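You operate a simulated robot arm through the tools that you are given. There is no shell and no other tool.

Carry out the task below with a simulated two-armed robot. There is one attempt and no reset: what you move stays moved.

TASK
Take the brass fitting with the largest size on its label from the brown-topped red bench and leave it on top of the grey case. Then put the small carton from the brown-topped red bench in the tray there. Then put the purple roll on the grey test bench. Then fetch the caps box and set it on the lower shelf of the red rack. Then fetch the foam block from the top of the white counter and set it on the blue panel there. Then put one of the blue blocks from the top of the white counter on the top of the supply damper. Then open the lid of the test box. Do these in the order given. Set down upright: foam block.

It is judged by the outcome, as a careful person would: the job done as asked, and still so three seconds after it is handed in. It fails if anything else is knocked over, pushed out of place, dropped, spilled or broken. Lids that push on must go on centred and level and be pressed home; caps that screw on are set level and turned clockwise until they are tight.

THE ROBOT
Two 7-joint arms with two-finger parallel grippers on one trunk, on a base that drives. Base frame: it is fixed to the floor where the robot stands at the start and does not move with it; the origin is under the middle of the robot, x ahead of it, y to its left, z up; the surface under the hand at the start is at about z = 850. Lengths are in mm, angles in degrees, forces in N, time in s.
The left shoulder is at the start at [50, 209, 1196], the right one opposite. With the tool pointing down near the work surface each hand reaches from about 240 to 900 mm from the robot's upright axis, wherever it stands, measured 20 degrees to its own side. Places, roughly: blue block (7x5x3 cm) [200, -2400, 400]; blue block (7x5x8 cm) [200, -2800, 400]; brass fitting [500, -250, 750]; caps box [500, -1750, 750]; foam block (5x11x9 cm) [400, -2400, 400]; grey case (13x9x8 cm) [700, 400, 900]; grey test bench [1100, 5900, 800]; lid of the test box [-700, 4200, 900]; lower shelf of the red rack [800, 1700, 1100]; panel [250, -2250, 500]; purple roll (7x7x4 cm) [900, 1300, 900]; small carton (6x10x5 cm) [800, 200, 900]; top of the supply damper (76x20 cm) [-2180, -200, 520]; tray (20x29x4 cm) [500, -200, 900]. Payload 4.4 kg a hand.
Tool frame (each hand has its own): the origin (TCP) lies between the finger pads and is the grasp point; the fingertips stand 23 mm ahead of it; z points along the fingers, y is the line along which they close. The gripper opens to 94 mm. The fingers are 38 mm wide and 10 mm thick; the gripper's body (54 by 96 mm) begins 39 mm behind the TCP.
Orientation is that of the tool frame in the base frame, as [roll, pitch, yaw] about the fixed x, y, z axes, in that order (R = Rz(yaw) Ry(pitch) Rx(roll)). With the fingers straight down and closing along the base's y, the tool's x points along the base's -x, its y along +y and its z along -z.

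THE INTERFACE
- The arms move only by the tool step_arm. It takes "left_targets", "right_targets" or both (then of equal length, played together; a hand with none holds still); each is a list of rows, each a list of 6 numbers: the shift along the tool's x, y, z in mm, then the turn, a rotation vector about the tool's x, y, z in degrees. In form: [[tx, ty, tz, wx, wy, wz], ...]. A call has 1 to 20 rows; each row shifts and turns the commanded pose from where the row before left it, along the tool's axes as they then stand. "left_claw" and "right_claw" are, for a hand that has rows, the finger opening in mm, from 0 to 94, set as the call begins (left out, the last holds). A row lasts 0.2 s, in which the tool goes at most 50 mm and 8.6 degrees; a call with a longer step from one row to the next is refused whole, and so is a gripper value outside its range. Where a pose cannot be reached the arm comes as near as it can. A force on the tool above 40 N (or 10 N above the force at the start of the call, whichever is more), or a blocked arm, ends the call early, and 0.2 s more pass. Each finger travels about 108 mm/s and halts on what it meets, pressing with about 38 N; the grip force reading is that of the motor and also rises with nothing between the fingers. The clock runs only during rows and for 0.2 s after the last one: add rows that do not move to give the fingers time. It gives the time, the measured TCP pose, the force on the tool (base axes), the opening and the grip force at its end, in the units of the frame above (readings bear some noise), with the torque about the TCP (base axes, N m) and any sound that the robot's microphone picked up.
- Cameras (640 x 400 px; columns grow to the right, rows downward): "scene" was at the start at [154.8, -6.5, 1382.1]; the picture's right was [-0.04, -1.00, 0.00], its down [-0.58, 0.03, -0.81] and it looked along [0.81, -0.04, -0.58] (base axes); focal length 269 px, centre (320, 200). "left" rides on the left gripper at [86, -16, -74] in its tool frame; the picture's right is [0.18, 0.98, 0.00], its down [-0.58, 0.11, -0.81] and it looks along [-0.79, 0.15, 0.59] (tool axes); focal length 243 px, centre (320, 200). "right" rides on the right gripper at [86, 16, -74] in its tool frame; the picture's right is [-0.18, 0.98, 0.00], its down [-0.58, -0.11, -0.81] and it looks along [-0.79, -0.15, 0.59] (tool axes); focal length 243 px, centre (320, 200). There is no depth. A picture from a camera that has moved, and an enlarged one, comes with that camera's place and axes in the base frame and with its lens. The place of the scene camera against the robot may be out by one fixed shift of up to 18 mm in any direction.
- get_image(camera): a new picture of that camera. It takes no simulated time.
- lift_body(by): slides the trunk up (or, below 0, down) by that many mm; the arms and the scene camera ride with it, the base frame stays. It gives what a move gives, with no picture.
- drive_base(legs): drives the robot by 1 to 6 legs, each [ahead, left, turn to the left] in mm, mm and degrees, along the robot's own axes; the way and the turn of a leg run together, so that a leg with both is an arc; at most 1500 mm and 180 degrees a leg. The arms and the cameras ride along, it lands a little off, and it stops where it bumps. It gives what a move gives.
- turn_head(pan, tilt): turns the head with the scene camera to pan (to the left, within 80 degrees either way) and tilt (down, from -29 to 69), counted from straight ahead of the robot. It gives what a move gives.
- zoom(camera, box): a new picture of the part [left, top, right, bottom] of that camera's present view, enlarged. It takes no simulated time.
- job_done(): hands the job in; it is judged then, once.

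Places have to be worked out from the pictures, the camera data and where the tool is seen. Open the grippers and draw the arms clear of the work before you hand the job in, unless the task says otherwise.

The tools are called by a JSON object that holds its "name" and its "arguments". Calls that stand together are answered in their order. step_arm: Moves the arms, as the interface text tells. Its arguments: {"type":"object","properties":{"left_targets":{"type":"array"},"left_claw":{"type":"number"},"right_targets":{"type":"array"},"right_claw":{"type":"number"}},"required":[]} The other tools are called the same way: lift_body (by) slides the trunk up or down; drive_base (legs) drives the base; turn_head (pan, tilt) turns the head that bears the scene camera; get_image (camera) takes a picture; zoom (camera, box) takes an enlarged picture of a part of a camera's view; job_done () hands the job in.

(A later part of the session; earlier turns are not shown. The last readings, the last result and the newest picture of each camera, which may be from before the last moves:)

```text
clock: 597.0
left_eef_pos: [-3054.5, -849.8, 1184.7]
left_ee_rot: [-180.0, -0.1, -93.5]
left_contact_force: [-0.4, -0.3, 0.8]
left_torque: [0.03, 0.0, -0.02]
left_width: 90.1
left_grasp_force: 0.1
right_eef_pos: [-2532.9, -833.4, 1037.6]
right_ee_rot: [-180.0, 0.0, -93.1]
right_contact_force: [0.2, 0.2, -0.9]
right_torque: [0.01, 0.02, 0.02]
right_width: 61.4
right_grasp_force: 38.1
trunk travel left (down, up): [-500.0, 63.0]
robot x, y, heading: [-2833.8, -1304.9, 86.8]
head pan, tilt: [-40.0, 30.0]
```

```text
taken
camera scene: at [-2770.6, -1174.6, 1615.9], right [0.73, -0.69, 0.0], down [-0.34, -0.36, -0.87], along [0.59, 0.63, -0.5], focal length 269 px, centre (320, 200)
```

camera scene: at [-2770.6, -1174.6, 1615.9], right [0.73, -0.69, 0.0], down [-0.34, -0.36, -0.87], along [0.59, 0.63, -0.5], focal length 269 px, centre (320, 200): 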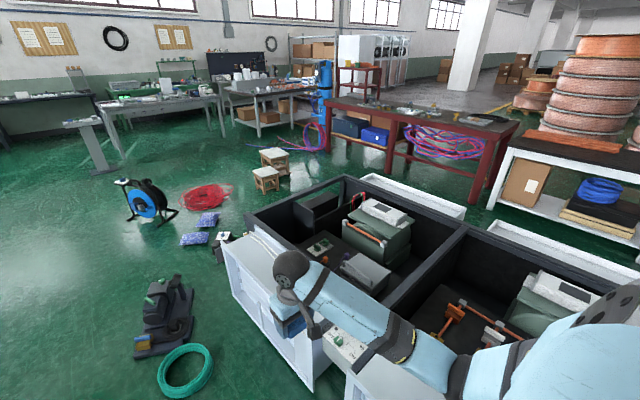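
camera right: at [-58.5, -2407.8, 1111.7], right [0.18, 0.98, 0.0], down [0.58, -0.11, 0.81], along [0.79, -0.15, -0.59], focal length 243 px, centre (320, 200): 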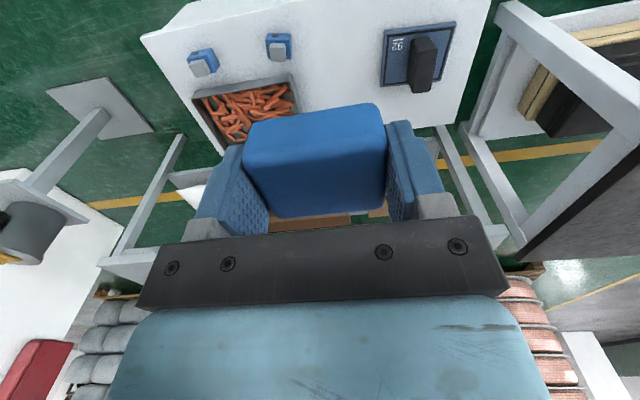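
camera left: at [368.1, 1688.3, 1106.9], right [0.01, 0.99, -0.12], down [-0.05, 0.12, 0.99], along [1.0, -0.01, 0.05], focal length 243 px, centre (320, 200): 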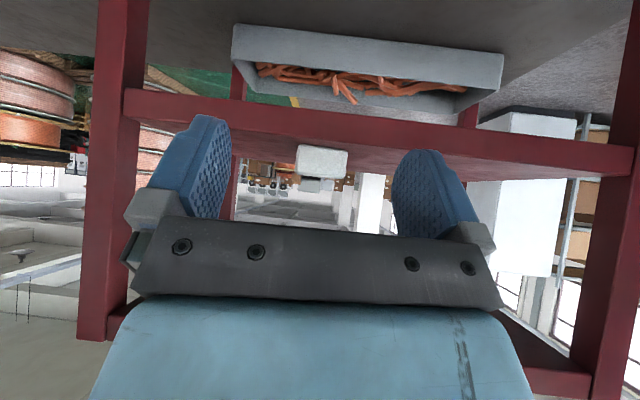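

I see a hose coil and a pump on the floor west of the northern damper, so I'll stand south of them. I zoom on the dampers to check labels.

{"name": "zoom", "arguments": {"camera": "scene", "box": [210, 200, 450, 400]}}

{"name": "turn_head", "arguments": {"pan": -75, "tilt": 45}}

{"name": "get_image", "arguments": {"camera": "scene"}}

```text
2.00 times, centred on (330, 300) of scene
camera zoom: at [-2770.6, -1174.6, 1615.9], right [0.73, -0.69, 0.0], down [-0.34, -0.36, -0.87], along [0.59, 0.63, -0.5], focal length 539 px, centre (300, 0)
```

zoom: 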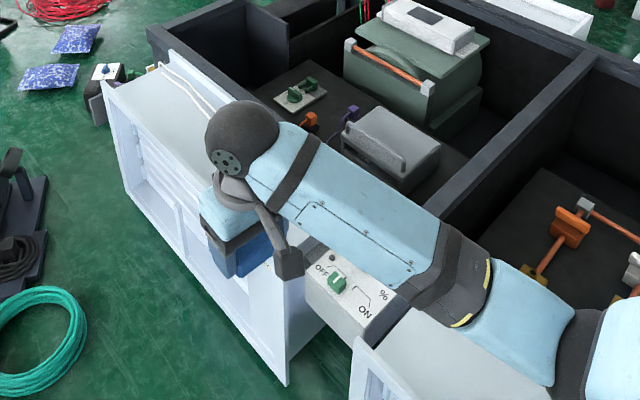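

```text
clock: 598.0
left_eef_pos: [-3053.5, -849.5, 1186.2]
left_ee_rot: [-180.0, -0.1, -93.6]
left_contact_force: [0.4, -0.8, -0.3]
left_torque: [0.02, 0.02, 0.02]
left_width: 90.0
left_grasp_force: 0.0
right_eef_pos: [-2532.5, -833.5, 1037.5]
right_ee_rot: [180.0, 0.0, -93.1]
right_contact_force: [-0.6, -0.7, -0.3]
right_torque: [0.0, -0.02, 0.0]
right_width: 61.6
right_grasp_force: 37.9
trunk travel left (down, up): [-500.0, 63.0]
robot x, y, heading: [-2837.5, -1308.9, 86.6]
head pan, tilt: [-75.0, 45.0]
```

```text
taken
camera scene: at [-2752.9, -1223.9, 1593.3], right [0.2, -0.98, 0.0], down [-0.69, -0.14, -0.71], along [0.69, 0.14, -0.71], focal length 269 px, centre (320, 200)
```

scene: 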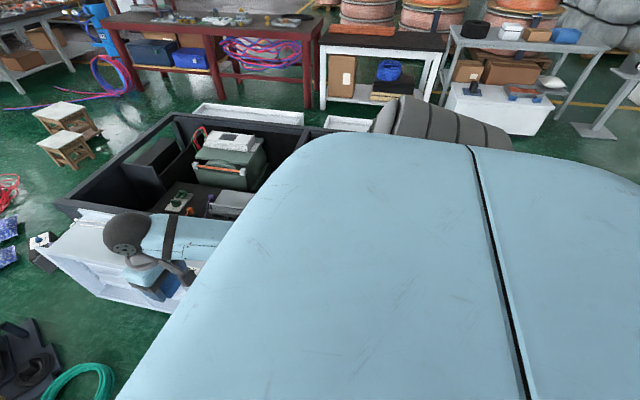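

The northern unit is at the given place for the supply damper. I drive ahead, turn to face it from the west, staying clear of the hose coil.

{"name": "drive_base", "arguments": {"legs": [[740, 0, 0], [0, 0, -86.7], [30, 80, 0]]}}

{"name": "turn_head", "arguments": {"pan": 15, "tilt": 45}}

{"name": "get_image", "arguments": {"camera": "scene"}}

{"name": "get_image", "arguments": {"camera": "right"}}

```text
clock: 606.3
left_eef_pos: [-2339.2, -308.8, 1184.7]
left_ee_rot: [-179.8, -0.1, 178.8]
left_contact_force: [-0.5, 0.1, -0.7]
left_torque: [0.0, 0.01, -0.02]
left_width: 90.0
left_grasp_force: 0.1
right_eef_pos: [-2301.0, -829.7, 1037.6]
right_ee_rot: [-179.8, 0.0, 179.2]
right_contact_force: [0.2, 0.5, -1.8]
right_torque: [-0.01, 0.01, -0.03]
right_width: 61.6
right_grasp_force: 38.1
trunk travel left (down, up): [-500.0, 63.0]
robot x, y, heading: [-2788.2, -544.1, -1.2]
head pan, tilt: [-75.0, 45.0]
stopped in leg 3: the robot was blocked; the commanded pose is now the measured one
```

```text
clock: 607.9
left_eef_pos: [-2340.1, -310.6, 1186.0]
left_ee_rot: [180.0, -0.1, 178.8]
left_contact_force: [0.2, 0.1, 0.1]
left_torque: [0.0, -0.03, -0.04]
left_width: 90.1
left_grasp_force: 0.1
right_eef_pos: [-2302.4, -833.0, 1037.6]
right_ee_rot: [-179.9, 0.1, 179.2]
right_contact_force: [0.5, -0.2, -1.1]
right_torque: [0.01, 0.01, 0.02]
right_width: 61.4
right_grasp_force: 38.3
trunk travel left (down, up): [-500.0, 63.0]
robot x, y, heading: [-2785.7, -540.3, -0.9]
head pan, tilt: [15.0, 45.0]
```

```text
taken
camera scene: at [-2640.0, -530.8, 1593.3], right [0.24, -0.97, 0.0], down [-0.69, -0.17, -0.71], along [0.69, 0.17, -0.71], focal length 269 px, centre (320, 200)
```

scene: 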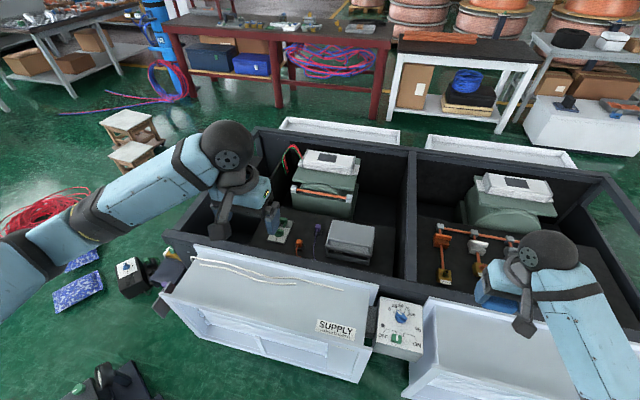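

```text
taken
camera right: at [-2388.3, -814.6, 1111.1], right [0.2, 0.98, 0.0], down [0.58, -0.12, 0.81], along [0.79, -0.16, -0.59], focal length 243 px, centre (320, 200)
```

right: 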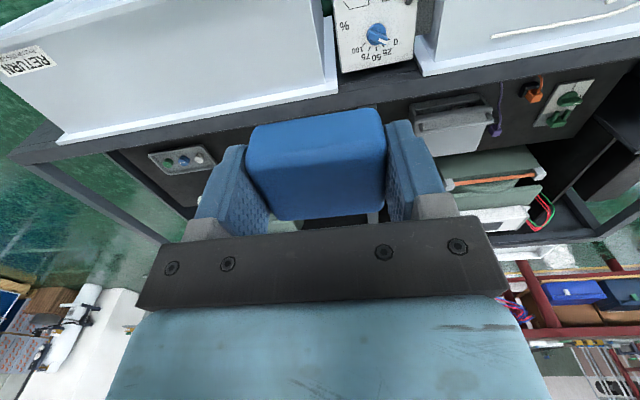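

The label confirms "SUPPLY" on this damper. The last small side-step was blocked; I check what is at the robot's left.

{"name": "turn_head", "arguments": {"pan": 55, "tilt": 50}}

{"name": "get_image", "arguments": {"camera": "scene"}}

{"name": "get_image", "arguments": {"camera": "left"}}

```text
clock: 609.0
left_eef_pos: [-2340.3, -312.2, 1186.3]
left_ee_rot: [180.0, -0.1, 178.8]
left_contact_force: [-0.4, 0.3, 0.2]
left_torque: [0.02, 0.0, -0.02]
left_width: 89.8
left_grasp_force: 0.0
right_eef_pos: [-2302.4, -831.0, 1036.6]
right_ee_rot: [180.0, 0.0, 179.3]
right_contact_force: [0.1, 0.0, -1.5]
right_torque: [0.01, 0.01, 0.0]
right_width: 61.5
right_grasp_force: 38.7
trunk travel left (down, up): [-500.0, 63.0]
robot x, y, heading: [-2786.1, -546.5, -1.0]
head pan, tilt: [55.0, 50.0]
```

```text
taken
camera scene: at [-2673.7, -488.3, 1586.4], right [0.81, -0.59, 0.0], down [-0.45, -0.62, -0.64], along [0.38, 0.52, -0.77], focal length 269 px, centre (320, 200)
```

scene: 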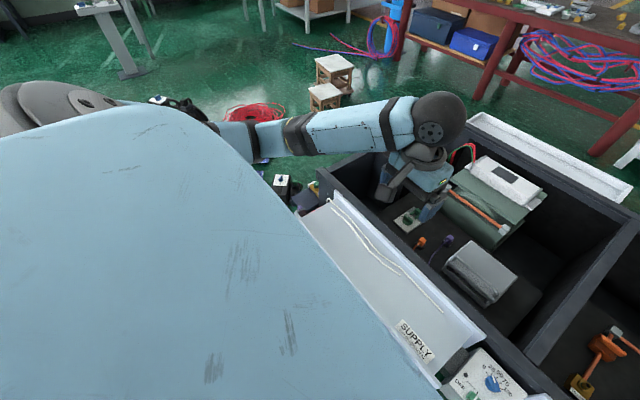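

```text
taken
camera left: at [-2427.0, -325.2, 1260.2], right [-0.16, 0.99, 0.0], down [0.58, 0.1, 0.81], along [0.79, 0.13, -0.59], focal length 243 px, centre (320, 200)
```

left: 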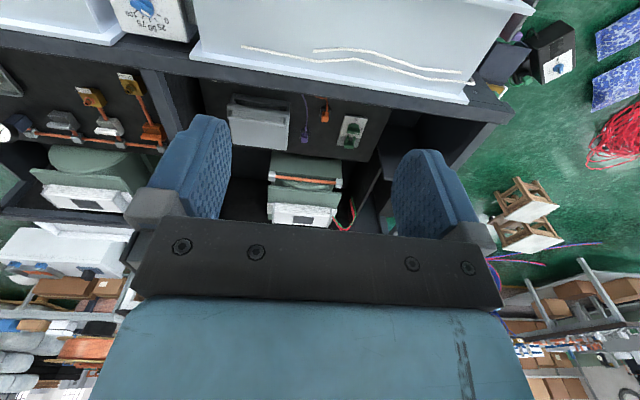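

The block must go on the supply damper's top, clear of the wires: about (-2230, -460). I back up 75 mm for a stretched arm, and swing the right hand over the spot while moving the left hand aside.

{"name": "drive_base", "arguments": {"legs": [[-75, 0, 1]]}}

{"name": "step_arm", "arguments": {"right_targets": [[-16.3, 41, 11, 0, 0, 0], [-16.3, 41, 11, 0, 0, 0], [-16.3, 41, 11, 0, 0, 0], [-16.3, 41, 11, 0, 0, 0], [-16.3, 41, 11, 0, 0, 0], [-16.3, 41, 11, 0, 0, 0], [-16.3, 41, 11, 0, 0, 0], [-16.3, 41, 11, 0, 0, 0], [-16.3, 41, 11, 0, 0, 0], [0, 0, 0, 0, 0, 0]], "left_targets": [[0, 12, -6, 0, 0, 0], [0, 12, -6, 0, 0, 0], [0, 12, -6, 0, 0, 0], [0, 12, -6, 0, 0, 0], [0, 12, -6, 0, 0, 0], [0, 12, -6, 0, 0, 0], [0, 12, -6, 0, 0, 0], [0, 12, -6, 0, 0, 0], [0, 12, -6, 0, 0, 0], [0, 0, 0, 0, 0, 0]]}}

{"name": "turn_head", "arguments": {"pan": 5, "tilt": 50}}

{"name": "get_image", "arguments": {"camera": "scene"}}

{"name": "get_image", "arguments": {"camera": "right"}}

```text
clock: 610.0
left_eef_pos: [-2419.5, -302.1, 1186.3]
left_ee_rot: [-179.9, -0.2, 179.7]
left_contact_force: [-0.1, -1.3, -0.3]
left_torque: [-0.02, 0.01, 0.03]
left_width: 89.9
left_grasp_force: 0.0
right_eef_pos: [-2371.4, -824.1, 1037.0]
right_ee_rot: [-179.9, 0.0, -179.8]
right_contact_force: [0.1, 0.0, -1.4]
right_torque: [-0.03, 0.0, 0.03]
right_width: 61.6
right_grasp_force: 38.1
trunk travel left (down, up): [-500.0, 63.0]
robot x, y, heading: [-2857.3, -548.7, 0.2]
head pan, tilt: [55.0, 50.0]
```

```text
clock: 612.5
left_eef_pos: [-2417.2, -194.1, 1240.4]
left_ee_rot: [-179.9, -0.1, 179.7]
left_contact_force: [0.7, 0.8, 0.5]
left_torque: [0.02, 0.0, -0.03]
left_width: 89.9
left_grasp_force: 0.1
right_eef_pos: [-2217.6, -486.4, 926.2]
right_ee_rot: [-177.7, 0.1, 178.6]
right_contact_force: [0.4, 0.5, -1.2]
right_torque: [-0.01, -0.01, 0.03]
right_width: 61.8
right_grasp_force: 37.9
trunk travel left (down, up): [-500.0, 63.0]
robot x, y, heading: [-2866.4, -544.9, 0.2]
head pan, tilt: [55.0, 50.0]
stopped in row 10 (right hand): the arm was blocked; the commanded pose is now the measured one
```

```text
clock: 613.6
left_eef_pos: [-2417.2, -195.5, 1240.8]
left_ee_rot: [-179.9, -0.1, 179.7]
left_contact_force: [-0.9, 1.7, 0.5]
left_torque: [-0.01, 0.0, -0.02]
left_width: 90.1
left_grasp_force: 0.1
right_eef_pos: [-2217.8, -485.4, 925.5]
right_ee_rot: [-177.7, 0.1, 178.6]
right_contact_force: [-0.2, -0.7, -0.2]
right_torque: [0.0, 0.0, -0.01]
right_width: 61.6
right_grasp_force: 37.8
trunk travel left (down, up): [-500.0, 63.0]
robot x, y, heading: [-2861.6, -546.9, 0.0]
head pan, tilt: [5.0, 50.0]
```

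```text
taken
camera scene: at [-2717.0, -542.3, 1586.4], right [0.09, -1.0, 0.0], down [-0.76, -0.07, -0.64], along [0.64, 0.06, -0.77], focal length 269 px, centre (320, 200)
```

scene: 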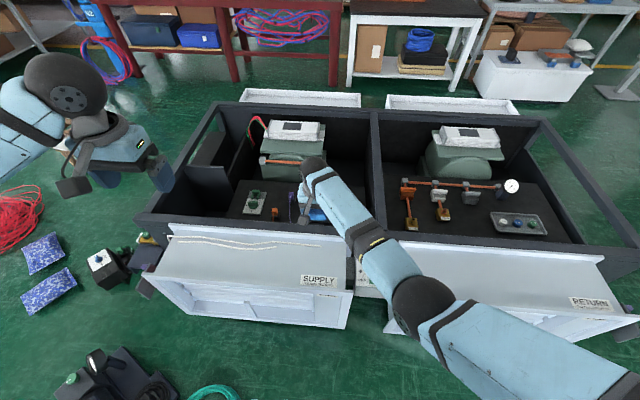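

```text
taken
camera right: at [-2304.4, -465.7, 998.6], right [0.21, 0.98, -0.04], down [0.58, -0.09, 0.81], along [0.79, -0.19, -0.58], focal length 243 px, centre (320, 200)
```

right: 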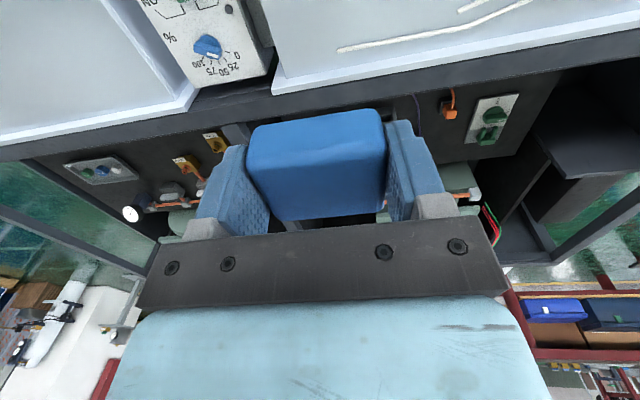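

The right arm cannot cross further left. I turn the robot 25° left so that the spot lies on the right hand's side.

{"name": "drive_base", "arguments": {"legs": [[0, 0, 25]]}}

{"name": "get_image", "arguments": {"camera": "scene"}}

{"name": "get_image", "arguments": {"camera": "right"}}

```text
clock: 615.3
left_eef_pos: [-2603.7, -44.0, 1239.8]
left_ee_rot: [-180.0, 0.0, -155.7]
left_contact_force: [-0.4, -0.3, -0.4]
left_torque: [0.0, 0.02, -0.02]
left_width: 90.0
left_grasp_force: 0.0
right_eef_pos: [-2302.2, -225.5, 925.7]
right_ee_rot: [-177.7, 0.0, -156.8]
right_contact_force: [-0.2, 0.2, -0.8]
right_torque: [0.01, -0.05, -0.02]
right_width: 61.6
right_grasp_force: 38.4
trunk travel left (down, up): [-500.0, 63.0]
robot x, y, heading: [-2860.2, -547.9, 24.6]
head pan, tilt: [5.0, 50.0]
```

```text
taken
camera scene: at [-2732.8, -483.1, 1586.4], right [0.49, -0.87, 0.0], down [-0.67, -0.38, -0.64], along [0.56, 0.32, -0.77], focal length 269 px, centre (320, 200)
```

scene: 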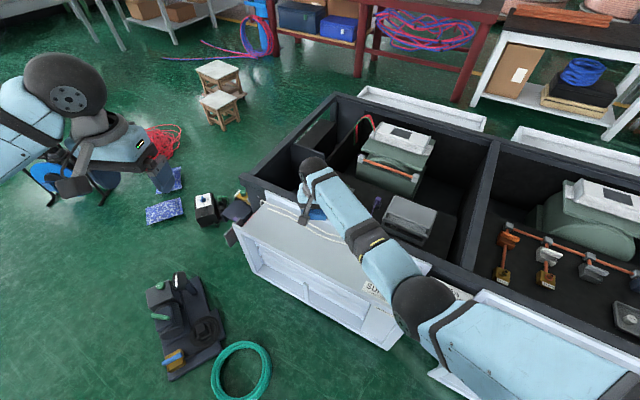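

```text
taken
camera right: at [-2388.7, -242.4, 998.0], right [-0.22, 0.98, -0.04], down [0.56, 0.16, 0.81], along [0.8, 0.15, -0.58], focal length 243 px, centre (320, 200)
```

right: 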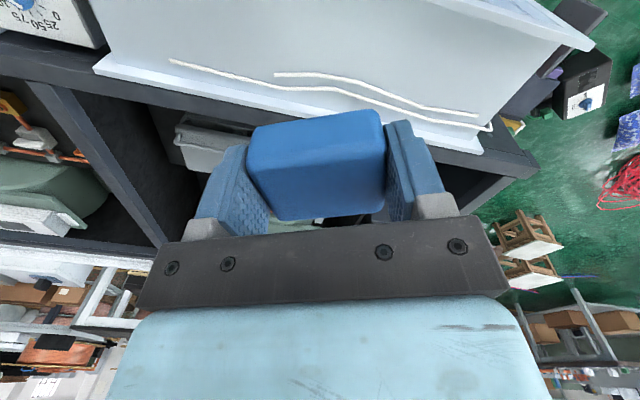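

Geometry from the wrist view: damper top z≈565, x from -2313 to -2103, wires along the east edge. I move the block over (-2245, -380), align it, and lower the trunk.

{"name": "step_arm", "arguments": {"right_targets": [[0, 0, 0, -2.3, 0, 0], [2.1, -41, 0, 0, 0, 0], [2.1, -41, 0, 0, 0, 0], [2.1, -41, 0, 0, 0, 0], [2.1, -41, 0, 0, 0, 0], [0, 0, 0, 0, 0, 7.3], [0, 0, 0, 0, 0, 7.3], [0, 0, 0, 0, 0, 7.3], [0, 0, 0, 0, 0, 0]]}}

{"name": "lift_body", "arguments": {"by": -170}}

{"name": "get_image", "arguments": {"camera": "right"}}

{"name": "get_image", "arguments": {"camera": "scene"}}

```text
clock: 617.3
left_eef_pos: [-2603.3, -42.3, 1238.5]
left_ee_rot: [-179.8, -0.1, -155.8]
left_contact_force: [1.4, 0.1, 0.8]
left_torque: [0.01, -0.01, -0.01]
left_width: 89.9
left_grasp_force: 0.1
right_eef_pos: [-2244.0, -381.5, 925.2]
right_ee_rot: [179.9, 0.0, -178.8]
right_contact_force: [-0.4, 0.3, -0.6]
right_torque: [0.0, 0.01, -0.01]
right_width: 61.6
right_grasp_force: 38.5
trunk travel left (down, up): [-500.0, 63.0]
robot x, y, heading: [-2861.1, -545.7, 24.8]
head pan, tilt: [5.0, 50.0]
```

```text
clock: 619.2
left_eef_pos: [-2603.0, -42.2, 1069.6]
left_ee_rot: [-179.8, -0.2, -155.8]
left_contact_force: [-0.6, 0.3, 0.2]
left_torque: [0.03, -0.04, 0.03]
left_width: 89.9
left_grasp_force: 0.1
right_eef_pos: [-2245.0, -379.5, 754.7]
right_ee_rot: [180.0, 0.0, -178.8]
right_contact_force: [0.0, 0.4, -0.8]
right_torque: [0.03, -0.02, 0.01]
right_width: 61.5
right_grasp_force: 37.8
trunk travel left (down, up): [-330.0, 233.0]
robot x, y, heading: [-2862.2, -548.5, 24.4]
head pan, tilt: [5.0, 50.0]
```

```text
taken
camera right: at [-2331.9, -367.1, 828.7], right [0.16, 0.99, 0.0], down [0.58, -0.1, 0.81], along [0.8, -0.13, -0.59], focal length 243 px, centre (320, 200)
```

right: 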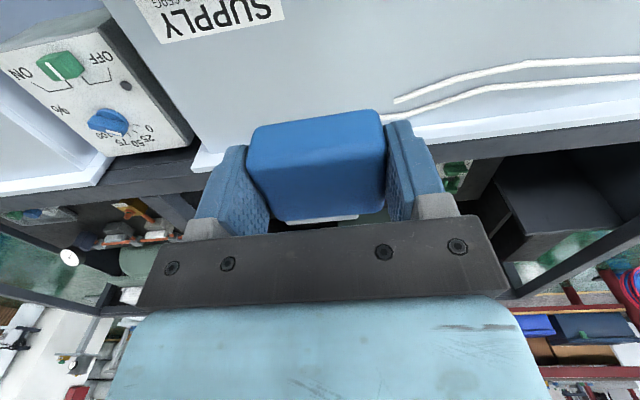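

```text
taken
camera scene: at [-2732.9, -483.3, 1416.5], right [0.49, -0.87, 0.0], down [-0.67, -0.38, -0.64], along [0.56, 0.32, -0.77], focal length 269 px, centre (320, 200)
```

scene: 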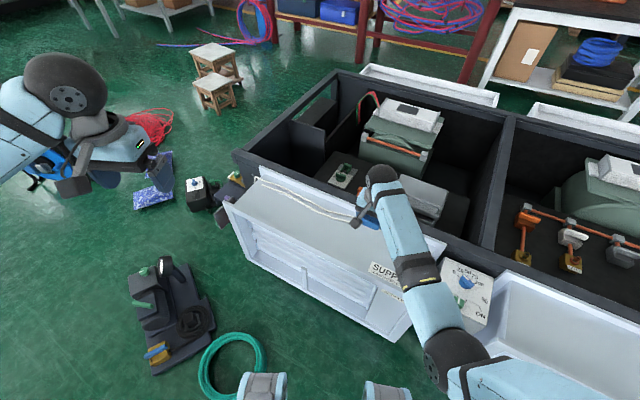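

The spot is clear: wires lie farther east. I lower the block 135 mm, then creep down to contact.

{"name": "step_arm", "arguments": {"right_targets": [[0, 0, 40, 0, 0, 0], [0, 0, 40, 0, 0, 0], [0, 0, 35, 0, 0, 0], [0, 0, 20, 0, 0, 0], [0, 0, 0, 0, 0, 0]]}}

{"name": "get_image", "arguments": {"camera": "right"}}

{"name": "zoom", "arguments": {"camera": "scene", "box": [260, 140, 480, 280]}}

```text
clock: 620.4
left_eef_pos: [-2603.8, -41.9, 1070.5]
left_ee_rot: [-179.9, -0.2, -155.7]
left_contact_force: [0.1, 0.0, 0.3]
left_torque: [-0.03, 0.02, 0.01]
left_width: 90.0
left_grasp_force: 0.2
right_eef_pos: [-2244.4, -380.9, 620.4]
right_ee_rot: [179.9, 0.1, -178.7]
right_contact_force: [0.4, -0.5, -1.2]
right_torque: [0.0, -0.01, 0.01]
right_width: 61.6
right_grasp_force: 37.8
trunk travel left (down, up): [-330.0, 233.0]
robot x, y, heading: [-2859.5, -544.8, 24.4]
head pan, tilt: [5.0, 50.0]
```

```text
taken
camera right: at [-2330.8, -367.2, 693.6], right [0.16, 0.99, 0.0], down [0.58, -0.1, 0.81], along [0.8, -0.13, -0.59], focal length 243 px, centre (320, 200)
```

right: 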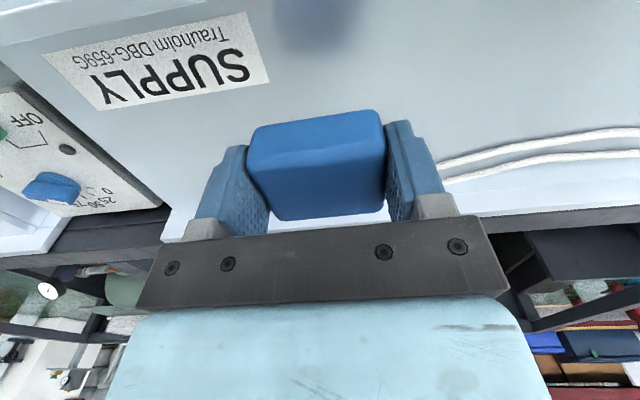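

```text
2.86 times, centred on (370, 210) of scene
camera zoom: at [-2732.9, -483.1, 1416.4], right [0.49, -0.87, 0.0], down [-0.67, -0.38, -0.64], along [0.56, 0.32, -0.77], focal length 770 px, centre (177, 171)
```

zoom: 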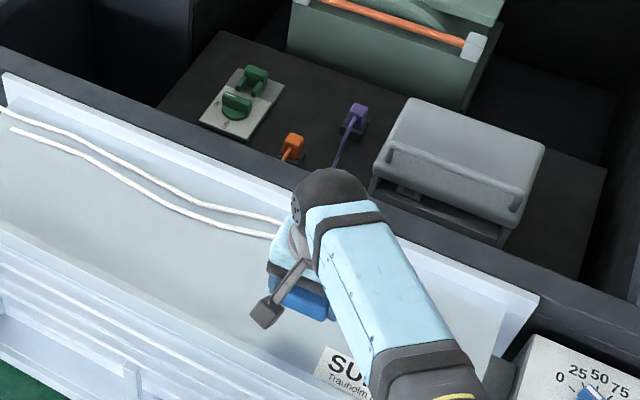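

Shadow shows some height left. I lower in 4 mm steps.

{"name": "step_arm", "arguments": {"right_targets": [[0, 0, 5, 0, 0, 0], [0, 0, 5, 0, 0, 0], [0, 0, 0, 0, 0, 0]]}}

{"name": "step_arm", "arguments": {"right_targets": [[0, 0, 4, 0, 0, 0], [0, 0, 4, 0, 0, 0], [0, 0, 0, 0, 0, 0]]}}

{"name": "get_image", "arguments": {"camera": "right"}}

```text
clock: 621.2
left_eef_pos: [-2603.8, -42.0, 1069.5]
left_ee_rot: [-179.9, -0.1, -155.8]
left_contact_force: [0.2, -0.3, 0.3]
left_torque: [-0.03, -0.02, 0.02]
left_width: 90.1
left_grasp_force: 0.0
right_eef_pos: [-2245.3, -380.8, 610.1]
right_ee_rot: [180.0, 0.0, -178.8]
right_contact_force: [0.1, 0.1, -0.7]
right_torque: [-0.03, -0.02, -0.02]
right_width: 61.6
right_grasp_force: 37.9
trunk travel left (down, up): [-330.0, 233.0]
robot x, y, heading: [-2860.1, -548.4, 24.5]
head pan, tilt: [5.0, 50.0]
```

```text
clock: 622.0
left_eef_pos: [-2603.9, -43.0, 1070.4]
left_ee_rot: [-180.0, -0.1, -155.6]
left_contact_force: [-0.1, 0.6, 0.7]
left_torque: [-0.04, 0.0, 0.03]
left_width: 90.2
left_grasp_force: 0.0
right_eef_pos: [-2244.8, -379.2, 602.1]
right_ee_rot: [180.0, 0.0, -178.7]
right_contact_force: [-0.7, -1.0, -0.4]
right_torque: [-0.01, -0.01, 0.0]
right_width: 61.3
right_grasp_force: 38.0
trunk travel left (down, up): [-330.0, 233.0]
robot x, y, heading: [-2861.0, -543.8, 24.6]
head pan, tilt: [5.0, 50.0]
```

```text
taken
camera right: at [-2331.3, -365.9, 675.7], right [0.16, 0.99, 0.0], down [0.58, -0.1, 0.81], along [0.8, -0.13, -0.59], focal length 243 px, centre (320, 200)
```

right: 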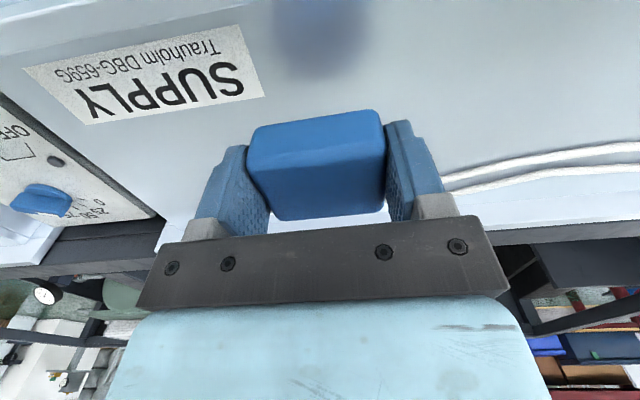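

Triangulating the label gives a top height of about 512, so there is more to go. I lower another 45 mm, then creep.

{"name": "step_arm", "arguments": {"right_targets": [[0, 0, 15, 0, 0, 0], [0, 0, 15, 0, 0, 0], [0, 0, 12, 0, 0, 0], [0, 0, 0, 0, 0, 0]]}}

{"name": "get_image", "arguments": {"camera": "right"}}

```text
clock: 623.0
left_eef_pos: [-2603.4, -42.4, 1070.3]
left_ee_rot: [-180.0, -0.2, -155.7]
left_contact_force: [0.3, -0.4, -1.0]
left_torque: [-0.03, 0.0, -0.02]
left_width: 90.0
left_grasp_force: 0.1
right_eef_pos: [-2246.1, -379.8, 559.4]
right_ee_rot: [179.8, -0.1, -178.7]
right_contact_force: [-0.4, 0.0, -1.2]
right_torque: [-0.01, 0.02, -0.02]
right_width: 61.3
right_grasp_force: 38.3
trunk travel left (down, up): [-330.0, 233.0]
robot x, y, heading: [-2857.7, -548.4, 24.6]
head pan, tilt: [5.0, 50.0]
```

```text
taken
camera right: at [-2332.9, -366.0, 633.1], right [0.16, 0.99, 0.0], down [0.58, -0.1, 0.81], along [0.8, -0.13, -0.59], focal length 243 px, centre (320, 200)
```

right: 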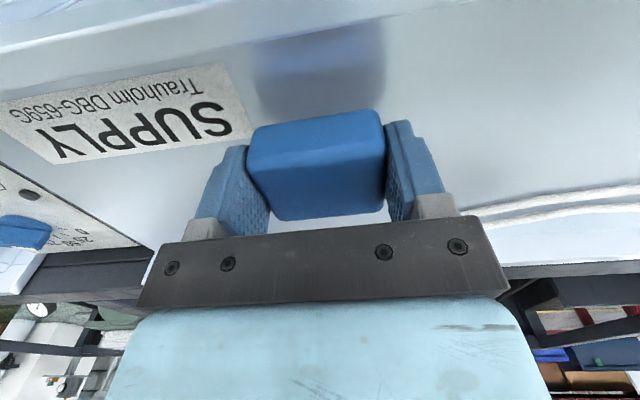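

The shadow/reflection is close to the block now. I go down in 3 mm steps until contact.

{"name": "step_arm", "arguments": {"right_targets": [[0, 0, 4, 0, 0, 0], [0, 0, 4, 0, 0, 0], [0, 0, 0, 0, 0, 0]]}}

{"name": "step_arm", "arguments": {"right_targets": [[0, 0, 3, 0, 0, 0], [0, 0, 0, 0, 0, 0]]}}

{"name": "step_arm", "arguments": {"right_targets": [[0, 0, 2.5, 0, 0, 0], [0, 0, 0, 0, 0, 0]]}}

{"name": "step_arm", "arguments": {"right_targets": [[0, 0, 2.5, 0, 0, 0], [0, 0, 0, 0, 0, 0]]}}

{"name": "get_image", "arguments": {"camera": "right"}}

```text
clock: 623.8
left_eef_pos: [-2603.5, -42.6, 1069.7]
left_ee_rot: [-179.9, -0.1, -155.7]
left_contact_force: [0.7, 1.1, -0.3]
left_torque: [0.0, 0.0, 0.02]
left_width: 90.2
left_grasp_force: 0.1
right_eef_pos: [-2246.3, -379.7, 551.1]
right_ee_rot: [-180.0, 0.0, -178.8]
right_contact_force: [-0.3, -0.3, -0.8]
right_torque: [-0.03, -0.01, 0.0]
right_width: 61.6
right_grasp_force: 37.7
trunk travel left (down, up): [-330.0, 233.0]
robot x, y, heading: [-2858.4, -547.4, 24.5]
head pan, tilt: [5.0, 50.0]
```

```text
clock: 624.4
left_eef_pos: [-2604.1, -42.3, 1069.3]
left_ee_rot: [-179.9, -0.1, -155.7]
left_contact_force: [-0.3, 0.0, 1.0]
left_torque: [0.01, 0.0, 0.01]
left_width: 89.9
left_grasp_force: 0.1
right_eef_pos: [-2246.1, -379.3, 548.6]
right_ee_rot: [179.9, 0.0, -178.9]
right_contact_force: [-1.4, -0.3, -1.5]
right_torque: [-0.01, 0.02, -0.02]
right_width: 61.5
right_grasp_force: 37.8
trunk travel left (down, up): [-330.0, 233.0]
robot x, y, heading: [-2862.8, -549.6, 24.6]
head pan, tilt: [5.0, 50.0]
```

```text
clock: 625.0
left_eef_pos: [-2604.2, -42.5, 1068.9]
left_ee_rot: [-179.8, -0.1, -155.7]
left_contact_force: [-0.1, -0.6, 0.1]
left_torque: [-0.01, -0.01, 0.01]
left_width: 90.1
left_grasp_force: 0.1
right_eef_pos: [-2246.2, -380.2, 545.0]
right_ee_rot: [179.9, 0.0, -178.8]
right_contact_force: [-0.3, -0.6, -1.0]
right_torque: [0.01, -0.01, -0.01]
right_width: 61.3
right_grasp_force: 37.9
trunk travel left (down, up): [-330.0, 233.0]
robot x, y, heading: [-2858.5, -542.8, 24.7]
head pan, tilt: [5.0, 50.0]
```

```text
clock: 625.6
left_eef_pos: [-2603.8, -43.2, 1069.9]
left_ee_rot: [-179.9, -0.1, -155.7]
left_contact_force: [0.2, 0.5, 0.1]
left_torque: [0.0, -0.01, 0.01]
left_width: 90.1
left_grasp_force: 0.1
right_eef_pos: [-2245.5, -379.7, 542.2]
right_ee_rot: [179.9, 0.0, -178.9]
right_contact_force: [-0.2, -1.1, -1.1]
right_torque: [0.01, 0.0, 0.01]
right_width: 61.4
right_grasp_force: 37.8
trunk travel left (down, up): [-330.0, 233.0]
robot x, y, heading: [-2860.1, -545.2, 24.3]
head pan, tilt: [5.0, 50.0]
```

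```text
taken
camera right: at [-2331.8, -366.5, 617.1], right [0.16, 0.99, 0.0], down [0.58, -0.1, 0.81], along [0.8, -0.13, -0.59], focal length 243 px, centre (320, 200)
```

right: 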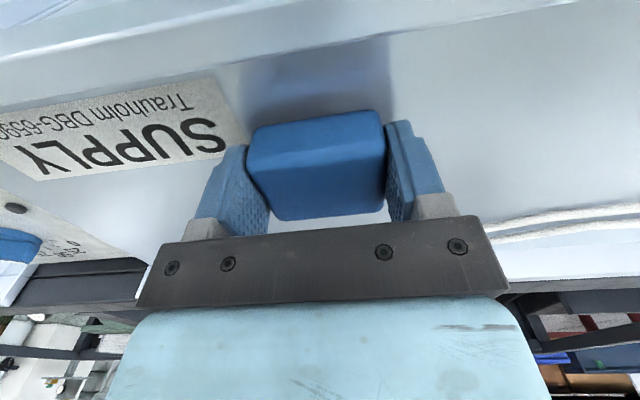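

No contact force yet; I continue in small steps.

{"name": "step_arm", "arguments": {"right_targets": [[0, 0, 2.5, 0, 0, 0], [0, 0, 0, 0, 0, 0]]}}

{"name": "step_arm", "arguments": {"right_targets": [[0, 0, 2.5, 0, 0, 0], [0, 0, 0, 0, 0, 0]]}}

{"name": "step_arm", "arguments": {"right_targets": [[0, 0, 2.5, 0, 0, 0], [0, 0, 0, 0, 0, 0]]}}

{"name": "step_arm", "arguments": {"right_targets": [[0, 0, 2.5, 0, 0, 0], [0, 0, 0, 0, 0, 0]]}}

{"name": "get_image", "arguments": {"camera": "right"}}

```text
clock: 626.2
left_eef_pos: [-2603.6, -43.4, 1070.7]
left_ee_rot: [-179.9, -0.1, -155.7]
left_contact_force: [-0.1, -0.1, 1.0]
left_torque: [0.0, 0.01, 0.0]
left_width: 90.1
left_grasp_force: 0.0
right_eef_pos: [-2244.6, -379.8, 541.6]
right_ee_rot: [179.9, -0.1, -178.8]
right_contact_force: [0.1, 0.3, 0.3]
right_torque: [0.02, 0.0, 0.01]
right_width: 61.3
right_grasp_force: 38.0
trunk travel left (down, up): [-330.0, 233.0]
robot x, y, heading: [-2861.7, -543.0, 24.5]
head pan, tilt: [5.0, 50.0]
```

```text
clock: 626.8
left_eef_pos: [-2604.0, -41.6, 1069.6]
left_ee_rot: [-179.8, -0.1, -155.7]
left_contact_force: [-0.1, -0.4, -0.2]
left_torque: [0.03, 0.02, -0.03]
left_width: 90.2
left_grasp_force: 0.0
right_eef_pos: [-2245.0, -378.9, 538.0]
right_ee_rot: [179.9, -0.1, -178.8]
right_contact_force: [-0.1, 0.4, 0.6]
right_torque: [-0.07, 0.03, 0.0]
right_width: 61.5
right_grasp_force: 38.0
trunk travel left (down, up): [-330.0, 233.0]
robot x, y, heading: [-2861.1, -548.7, 24.6]
head pan, tilt: [5.0, 50.0]
```

```text
clock: 627.4
left_eef_pos: [-2605.6, -42.5, 1070.6]
left_ee_rot: [-180.0, -0.1, -155.7]
left_contact_force: [0.6, 0.0, 0.8]
left_torque: [0.0, 0.0, -0.01]
left_width: 90.1
left_grasp_force: 0.1
right_eef_pos: [-2244.9, -380.0, 538.7]
right_ee_rot: [179.8, 0.2, -178.8]
right_contact_force: [-2.2, -1.7, 18.7]
right_torque: [-0.65, 0.29, -0.02]
right_width: 61.2
right_grasp_force: 38.0
trunk travel left (down, up): [-330.0, 233.0]
robot x, y, heading: [-2862.0, -547.9, 24.6]
head pan, tilt: [5.0, 50.0]
```

```text
clock: 628.0
left_eef_pos: [-2607.2, -43.8, 1071.4]
left_ee_rot: [-179.9, 0.1, -155.7]
left_contact_force: [-0.7, -0.2, 0.1]
left_torque: [-0.01, 0.01, 0.0]
left_width: 90.1
left_grasp_force: 0.1
right_eef_pos: [-2245.1, -379.6, 538.6]
right_ee_rot: [179.7, 0.4, -178.8]
right_contact_force: [2.4, -0.3, 31.6]
right_torque: [-0.62, 0.52, 0.02]
right_width: 61.4
right_grasp_force: 38.2
trunk travel left (down, up): [-330.0, 233.0]
robot x, y, heading: [-2862.1, -544.7, 24.6]
head pan, tilt: [5.0, 50.0]
```

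```text
taken
camera right: at [-2332.4, -366.2, 611.5], right [0.16, 0.99, 0.01], down [0.58, -0.1, 0.81], along [0.8, -0.13, -0.59], focal length 243 px, centre (320, 200)
```

right: 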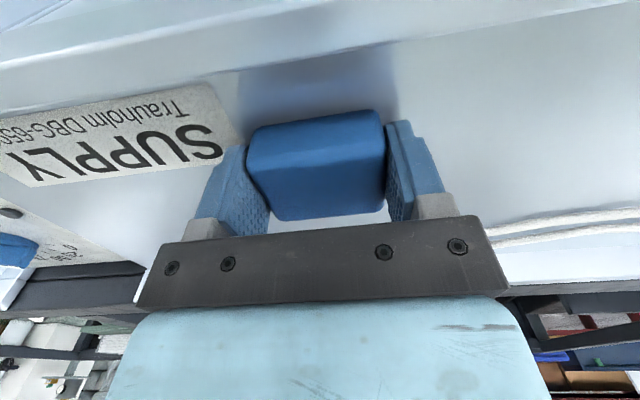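

Firm contact at z≈538. I relieve, open and withdraw upward.

{"name": "step_arm", "arguments": {"right_targets": [[0, 0, -4, 0, 0, 0], [0, 0, 0, 0, 0, 0]]}}

{"name": "step_arm", "arguments": {"right_targets": [[0, 0, 0, 0, 0, 0], [0, 0, 0, 0, 0, 0], [0, 0, 0, 0, 0, 0]], "right_claw": 90}}

{"name": "step_arm", "arguments": {"right_targets": [[0, 0, -15, 0, 0, 0], [0, 0, -35, 0, 0, 0], [0, 0, -45, 0, 0, 0], [0, 0, -45, 0, 0, 0], [0, 0, 0, 0, 0, 0]]}}

{"name": "get_image", "arguments": {"camera": "right"}}

{"name": "zoom", "arguments": {"camera": "scene", "box": [220, 140, 480, 330]}}

```text
clock: 628.6
left_eef_pos: [-2604.4, -42.8, 1070.6]
left_ee_rot: [-179.9, 0.0, -155.7]
left_contact_force: [0.3, -0.2, 0.5]
left_torque: [-0.01, -0.01, 0.02]
left_width: 90.0
left_grasp_force: 0.1
right_eef_pos: [-2245.8, -380.5, 537.5]
right_ee_rot: [180.0, 0.1, -178.8]
right_contact_force: [8.1, 4.2, 10.3]
right_torque: [-0.01, -0.33, 0.13]
right_width: 61.2
right_grasp_force: 37.7
trunk travel left (down, up): [-330.0, 233.0]
robot x, y, heading: [-2863.1, -546.8, 24.7]
head pan, tilt: [5.0, 50.0]
```

```text
clock: 629.4
left_eef_pos: [-2602.8, -42.9, 1069.3]
left_ee_rot: [-179.9, -0.1, -155.6]
left_contact_force: [0.8, 0.2, -0.4]
left_torque: [-0.03, -0.01, 0.01]
left_width: 89.9
left_grasp_force: 0.1
right_eef_pos: [-2245.0, -378.7, 537.9]
right_ee_rot: [180.0, -0.1, -178.8]
right_contact_force: [-1.3, 1.0, 1.4]
right_torque: [-0.02, 0.02, 0.01]
right_width: 90.1
right_grasp_force: 0.2
trunk travel left (down, up): [-330.0, 233.0]
robot x, y, heading: [-2863.2, -543.2, 24.6]
head pan, tilt: [5.0, 50.0]
```

```text
clock: 630.6
left_eef_pos: [-2603.0, -43.5, 1069.4]
left_ee_rot: [-179.9, -0.1, -155.7]
left_contact_force: [0.5, 0.1, 0.7]
left_torque: [-0.02, 0.01, 0.01]
left_width: 89.9
left_grasp_force: 0.0
right_eef_pos: [-2238.8, -382.3, 680.6]
right_ee_rot: [180.0, 0.4, -178.9]
right_contact_force: [0.6, -0.2, 0.9]
right_torque: [0.01, 0.02, 0.01]
right_width: 90.0
right_grasp_force: 0.0
trunk travel left (down, up): [-330.0, 233.0]
robot x, y, heading: [-2859.5, -549.7, 24.5]
head pan, tilt: [5.0, 50.0]
```

```text
taken
camera right: at [-2326.2, -368.9, 754.3], right [0.17, 0.99, 0.0], down [0.58, -0.1, 0.81], along [0.8, -0.13, -0.59], focal length 243 px, centre (320, 200)
```

right: 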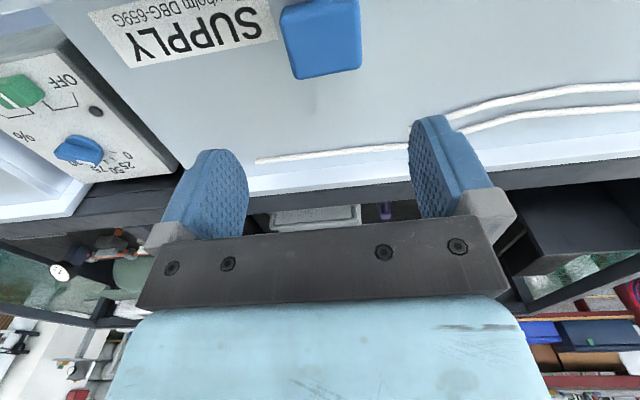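

```text
2.11 times, centred on (350, 235) of scene
camera zoom: at [-2732.6, -483.1, 1416.4], right [0.49, -0.87, 0.0], down [-0.67, -0.38, -0.64], along [0.56, 0.32, -0.77], focal length 567 px, centre (257, 126)
```

zoom: 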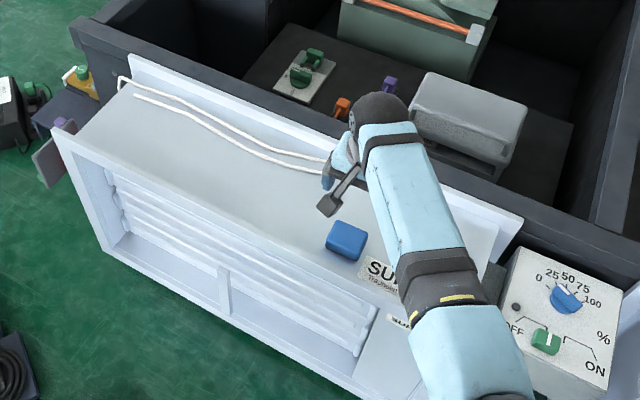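

The blue block rests on the supply damper's top. Next I raise the trunk, tuck the right arm, and head for the test box by a western then northern route.

{"name": "lift_body", "arguments": {"by": 170}}

{"name": "step_arm", "arguments": {"right_targets": [[0, 0, -30, 0, 0, -8], [16.5, -32.5, -15, 0, 0, -8], [16.5, -32.5, -15, 0, 0, -8], [16.5, -32.5, -15, 0, 0, 0], [16.5, -32.5, -15, 0, 0, 0], [16.5, -32.5, -15, 0, 0, 0], [16.5, -32.5, -15, 0, 0, 0], [16.5, -32.5, -15, 0, 0, 0], [0, 0, 0, 0, 0, 0]]}}

{"name": "turn_head", "arguments": {"pan": 60, "tilt": 30}}

{"name": "get_image", "arguments": {"camera": "scene"}}

```text
clock: 632.5
left_eef_pos: [-2602.9, -42.3, 1239.6]
left_ee_rot: [-179.9, -0.1, -155.7]
left_contact_force: [-0.5, -0.4, 0.8]
left_torque: [0.0, 0.04, 0.0]
left_width: 90.3
left_grasp_force: 0.1
right_eef_pos: [-2240.5, -384.4, 848.7]
right_ee_rot: [-179.8, 0.4, -179.0]
right_contact_force: [0.4, 0.4, 1.0]
right_torque: [0.01, 0.0, -0.02]
right_width: 89.6
right_grasp_force: 0.0
trunk travel left (down, up): [-500.0, 63.0]
robot x, y, heading: [-2863.1, -547.1, 24.4]
head pan, tilt: [5.0, 50.0]
```

```text
clock: 634.5
left_eef_pos: [-2603.1, -42.5, 1239.5]
left_ee_rot: [-179.9, -0.1, -155.8]
left_contact_force: [-0.6, 0.5, -0.5]
left_torque: [-0.01, 0.0, 0.0]
left_width: 90.1
left_grasp_force: 0.0
right_eef_pos: [-2267.2, -634.1, 984.2]
right_ee_rot: [179.9, -0.1, -154.9]
right_contact_force: [0.2, -0.1, -0.6]
right_torque: [-0.02, -0.01, 0.01]
right_width: 90.0
right_grasp_force: 0.1
trunk travel left (down, up): [-500.0, 63.0]
robot x, y, heading: [-2861.8, -544.7, 24.8]
head pan, tilt: [5.0, 50.0]
```

```text
clock: 635.8
left_eef_pos: [-2603.7, -43.2, 1240.0]
left_ee_rot: [-179.8, 0.0, -155.8]
left_contact_force: [0.1, 0.9, -0.1]
left_torque: [0.01, 0.03, -0.01]
left_width: 89.9
left_grasp_force: 0.0
right_eef_pos: [-2268.1, -633.2, 982.9]
right_ee_rot: [180.0, 0.0, -154.7]
right_contact_force: [0.6, -0.2, 0.4]
right_torque: [0.0, -0.03, -0.01]
right_width: 90.0
right_grasp_force: 0.0
trunk travel left (down, up): [-500.0, 63.0]
robot x, y, heading: [-2860.9, -547.1, 24.6]
head pan, tilt: [60.0, 30.0]
```

```text
taken
camera scene: at [-2791.2, -431.1, 1615.9], right [1.0, -0.1, 0.0], down [-0.05, -0.5, -0.87], along [0.08, 0.86, -0.5], focal length 269 px, centre (320, 200)
```

scene: 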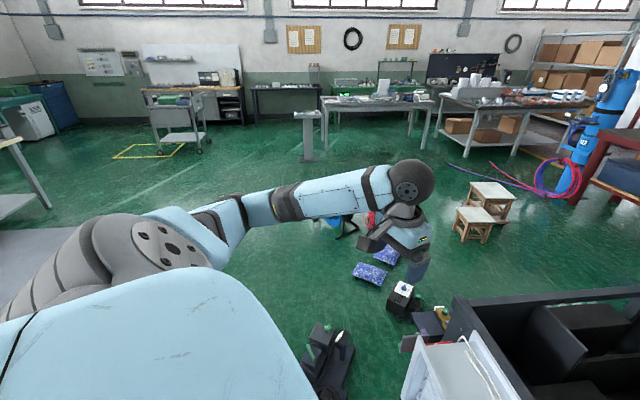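

I turn north, side-step west to x≈-3350, and drive north past the pump and reel.

{"name": "drive_base", "arguments": {"legs": [[0, 0, 65], [0, 480, 0], [1200, 0, 0], [1200, 0, 0], [1000, 0, 0]]}}

{"name": "turn_head", "arguments": {"pan": -45, "tilt": 25}}

{"name": "get_image", "arguments": {"camera": "scene"}}

```text
clock: 659.5
left_eef_pos: [-3675.6, 3287.2, 1240.1]
left_ee_rot: [-179.9, -0.1, -91.5]
left_contact_force: [-0.7, 0.0, 0.3]
left_torque: [0.0, 0.03, 0.0]
left_width: 89.7
left_grasp_force: 0.0
right_eef_pos: [-2997.4, 3330.9, 983.5]
right_ee_rot: [179.9, 0.1, -90.6]
right_contact_force: [1.3, 0.2, -0.3]
right_torque: [0.02, 0.0, -0.01]
right_width: 90.3
right_grasp_force: 0.1
trunk travel left (down, up): [-500.0, 63.0]
robot x, y, heading: [-3336.0, 2838.1, 88.9]
head pan, tilt: [60.0, 30.0]
```

```text
clock: 661.3
left_eef_pos: [-3675.3, 3287.9, 1240.6]
left_ee_rot: [-179.9, -0.1, -91.6]
left_contact_force: [0.2, 0.2, -0.2]
left_torque: [0.02, -0.01, -0.01]
left_width: 90.0
left_grasp_force: 0.1
right_eef_pos: [-2997.5, 3331.8, 983.1]
right_ee_rot: [179.9, 0.0, -90.7]
right_contact_force: [0.4, 0.3, 0.5]
right_torque: [-0.01, 0.01, -0.01]
right_width: 90.0
right_grasp_force: 0.1
trunk travel left (down, up): [-500.0, 63.0]
robot x, y, heading: [-3334.5, 2837.7, 88.7]
head pan, tilt: [-45.0, 25.0]
```

```text
taken
camera scene: at [-3266.4, 2964.4, 1623.9], right [0.69, -0.72, 0.0], down [-0.31, -0.29, -0.91], along [0.66, 0.63, -0.42], focal length 269 px, centre (320, 200)
```

scene: 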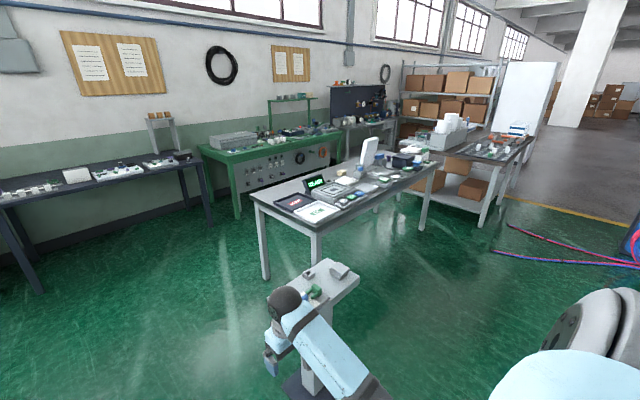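

I side-step east along y≈2800 to stand in front of the white table's right end where the test box is.

{"name": "drive_base", "arguments": {"legs": [[-80, 0, 1.3], [0, -1300, 0], [0, -1270, 0]]}}

{"name": "turn_head", "arguments": {"pan": 0, "tilt": 25}}

{"name": "get_image", "arguments": {"camera": "scene"}}

```text
clock: 685.0
left_eef_pos: [-1063.4, 3189.9, 1240.5]
left_ee_rot: [-179.9, -0.1, -90.2]
left_contact_force: [-0.9, -1.0, -0.3]
left_torque: [0.01, 0.03, -0.01]
left_width: 90.0
left_grasp_force: 0.1
right_eef_pos: [-387.4, 3250.0, 984.4]
right_ee_rot: [179.9, 0.0, -89.3]
right_contact_force: [-0.1, 0.3, 0.3]
right_torque: [-0.01, -0.01, 0.0]
right_width: 89.9
right_grasp_force: 0.1
trunk travel left (down, up): [-500.0, 63.0]
robot x, y, heading: [-713.2, 2746.7, 90.2]
head pan, tilt: [-45.0, 25.0]
```

```text
clock: 686.1
left_eef_pos: [-1064.2, 3188.9, 1239.9]
left_ee_rot: [-179.9, 0.0, -90.2]
left_contact_force: [0.1, 0.1, 0.1]
left_torque: [0.04, 0.02, -0.01]
left_width: 90.2
left_grasp_force: 0.1
right_eef_pos: [-387.3, 3249.8, 984.4]
right_ee_rot: [179.8, 0.0, -89.3]
right_contact_force: [0.3, 0.5, 1.0]
right_torque: [-0.02, -0.02, -0.01]
right_width: 90.0
right_grasp_force: 0.0
trunk travel left (down, up): [-500.0, 63.0]
robot x, y, heading: [-711.5, 2745.0, 90.0]
head pan, tilt: [0.0, 25.0]
```

```text
taken
camera scene: at [-712.4, 2903.7, 1623.9], right [1.0, 0.0, 0.0], down [0.0, -0.42, -0.91], along [0.0, 0.91, -0.42], focal length 269 px, centre (320, 200)
```

scene: 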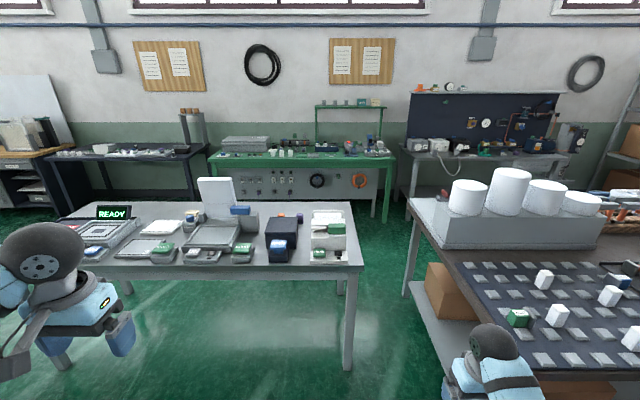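

The white table's right end is ahead. I zoom on the devices there to find the test box and its lid.

{"name": "zoom", "arguments": {"camera": "scene", "box": [170, 170, 370, 295]}}

{"name": "zoom", "arguments": {"camera": "scene", "box": [255, 195, 365, 275]}}

```text
3.20 times, centred on (270, 232) of scene
camera zoom: at [-712.4, 2903.7, 1623.9], right [1.0, 0.0, 0.0], down [0.0, -0.42, -0.91], along [0.0, 0.91, -0.42], focal length 862 px, centre (480, 96)
```

zoom: 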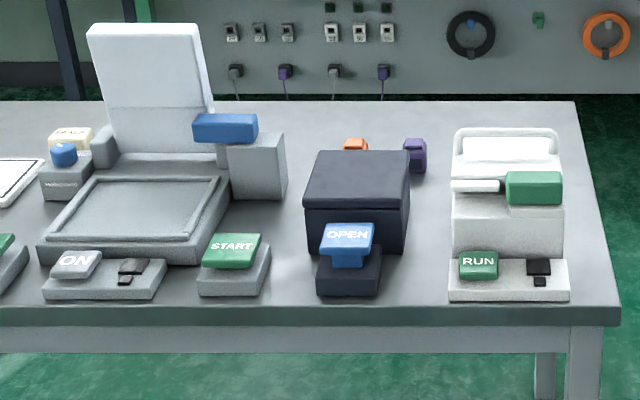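

```text
5.00 times, centred on (310, 235) of scene
camera zoom: at [-712.4, 2903.7, 1623.9], right [1.0, 0.0, 0.0], down [0.0, -0.42, -0.91], along [0.0, 0.91, -0.42], focal length 1347 px, centre (370, 25)
```

zoom: 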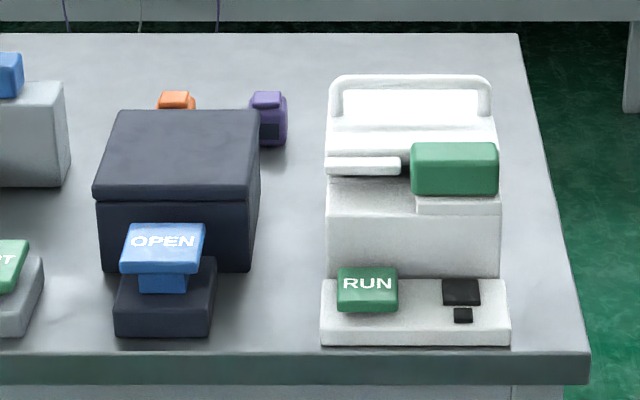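

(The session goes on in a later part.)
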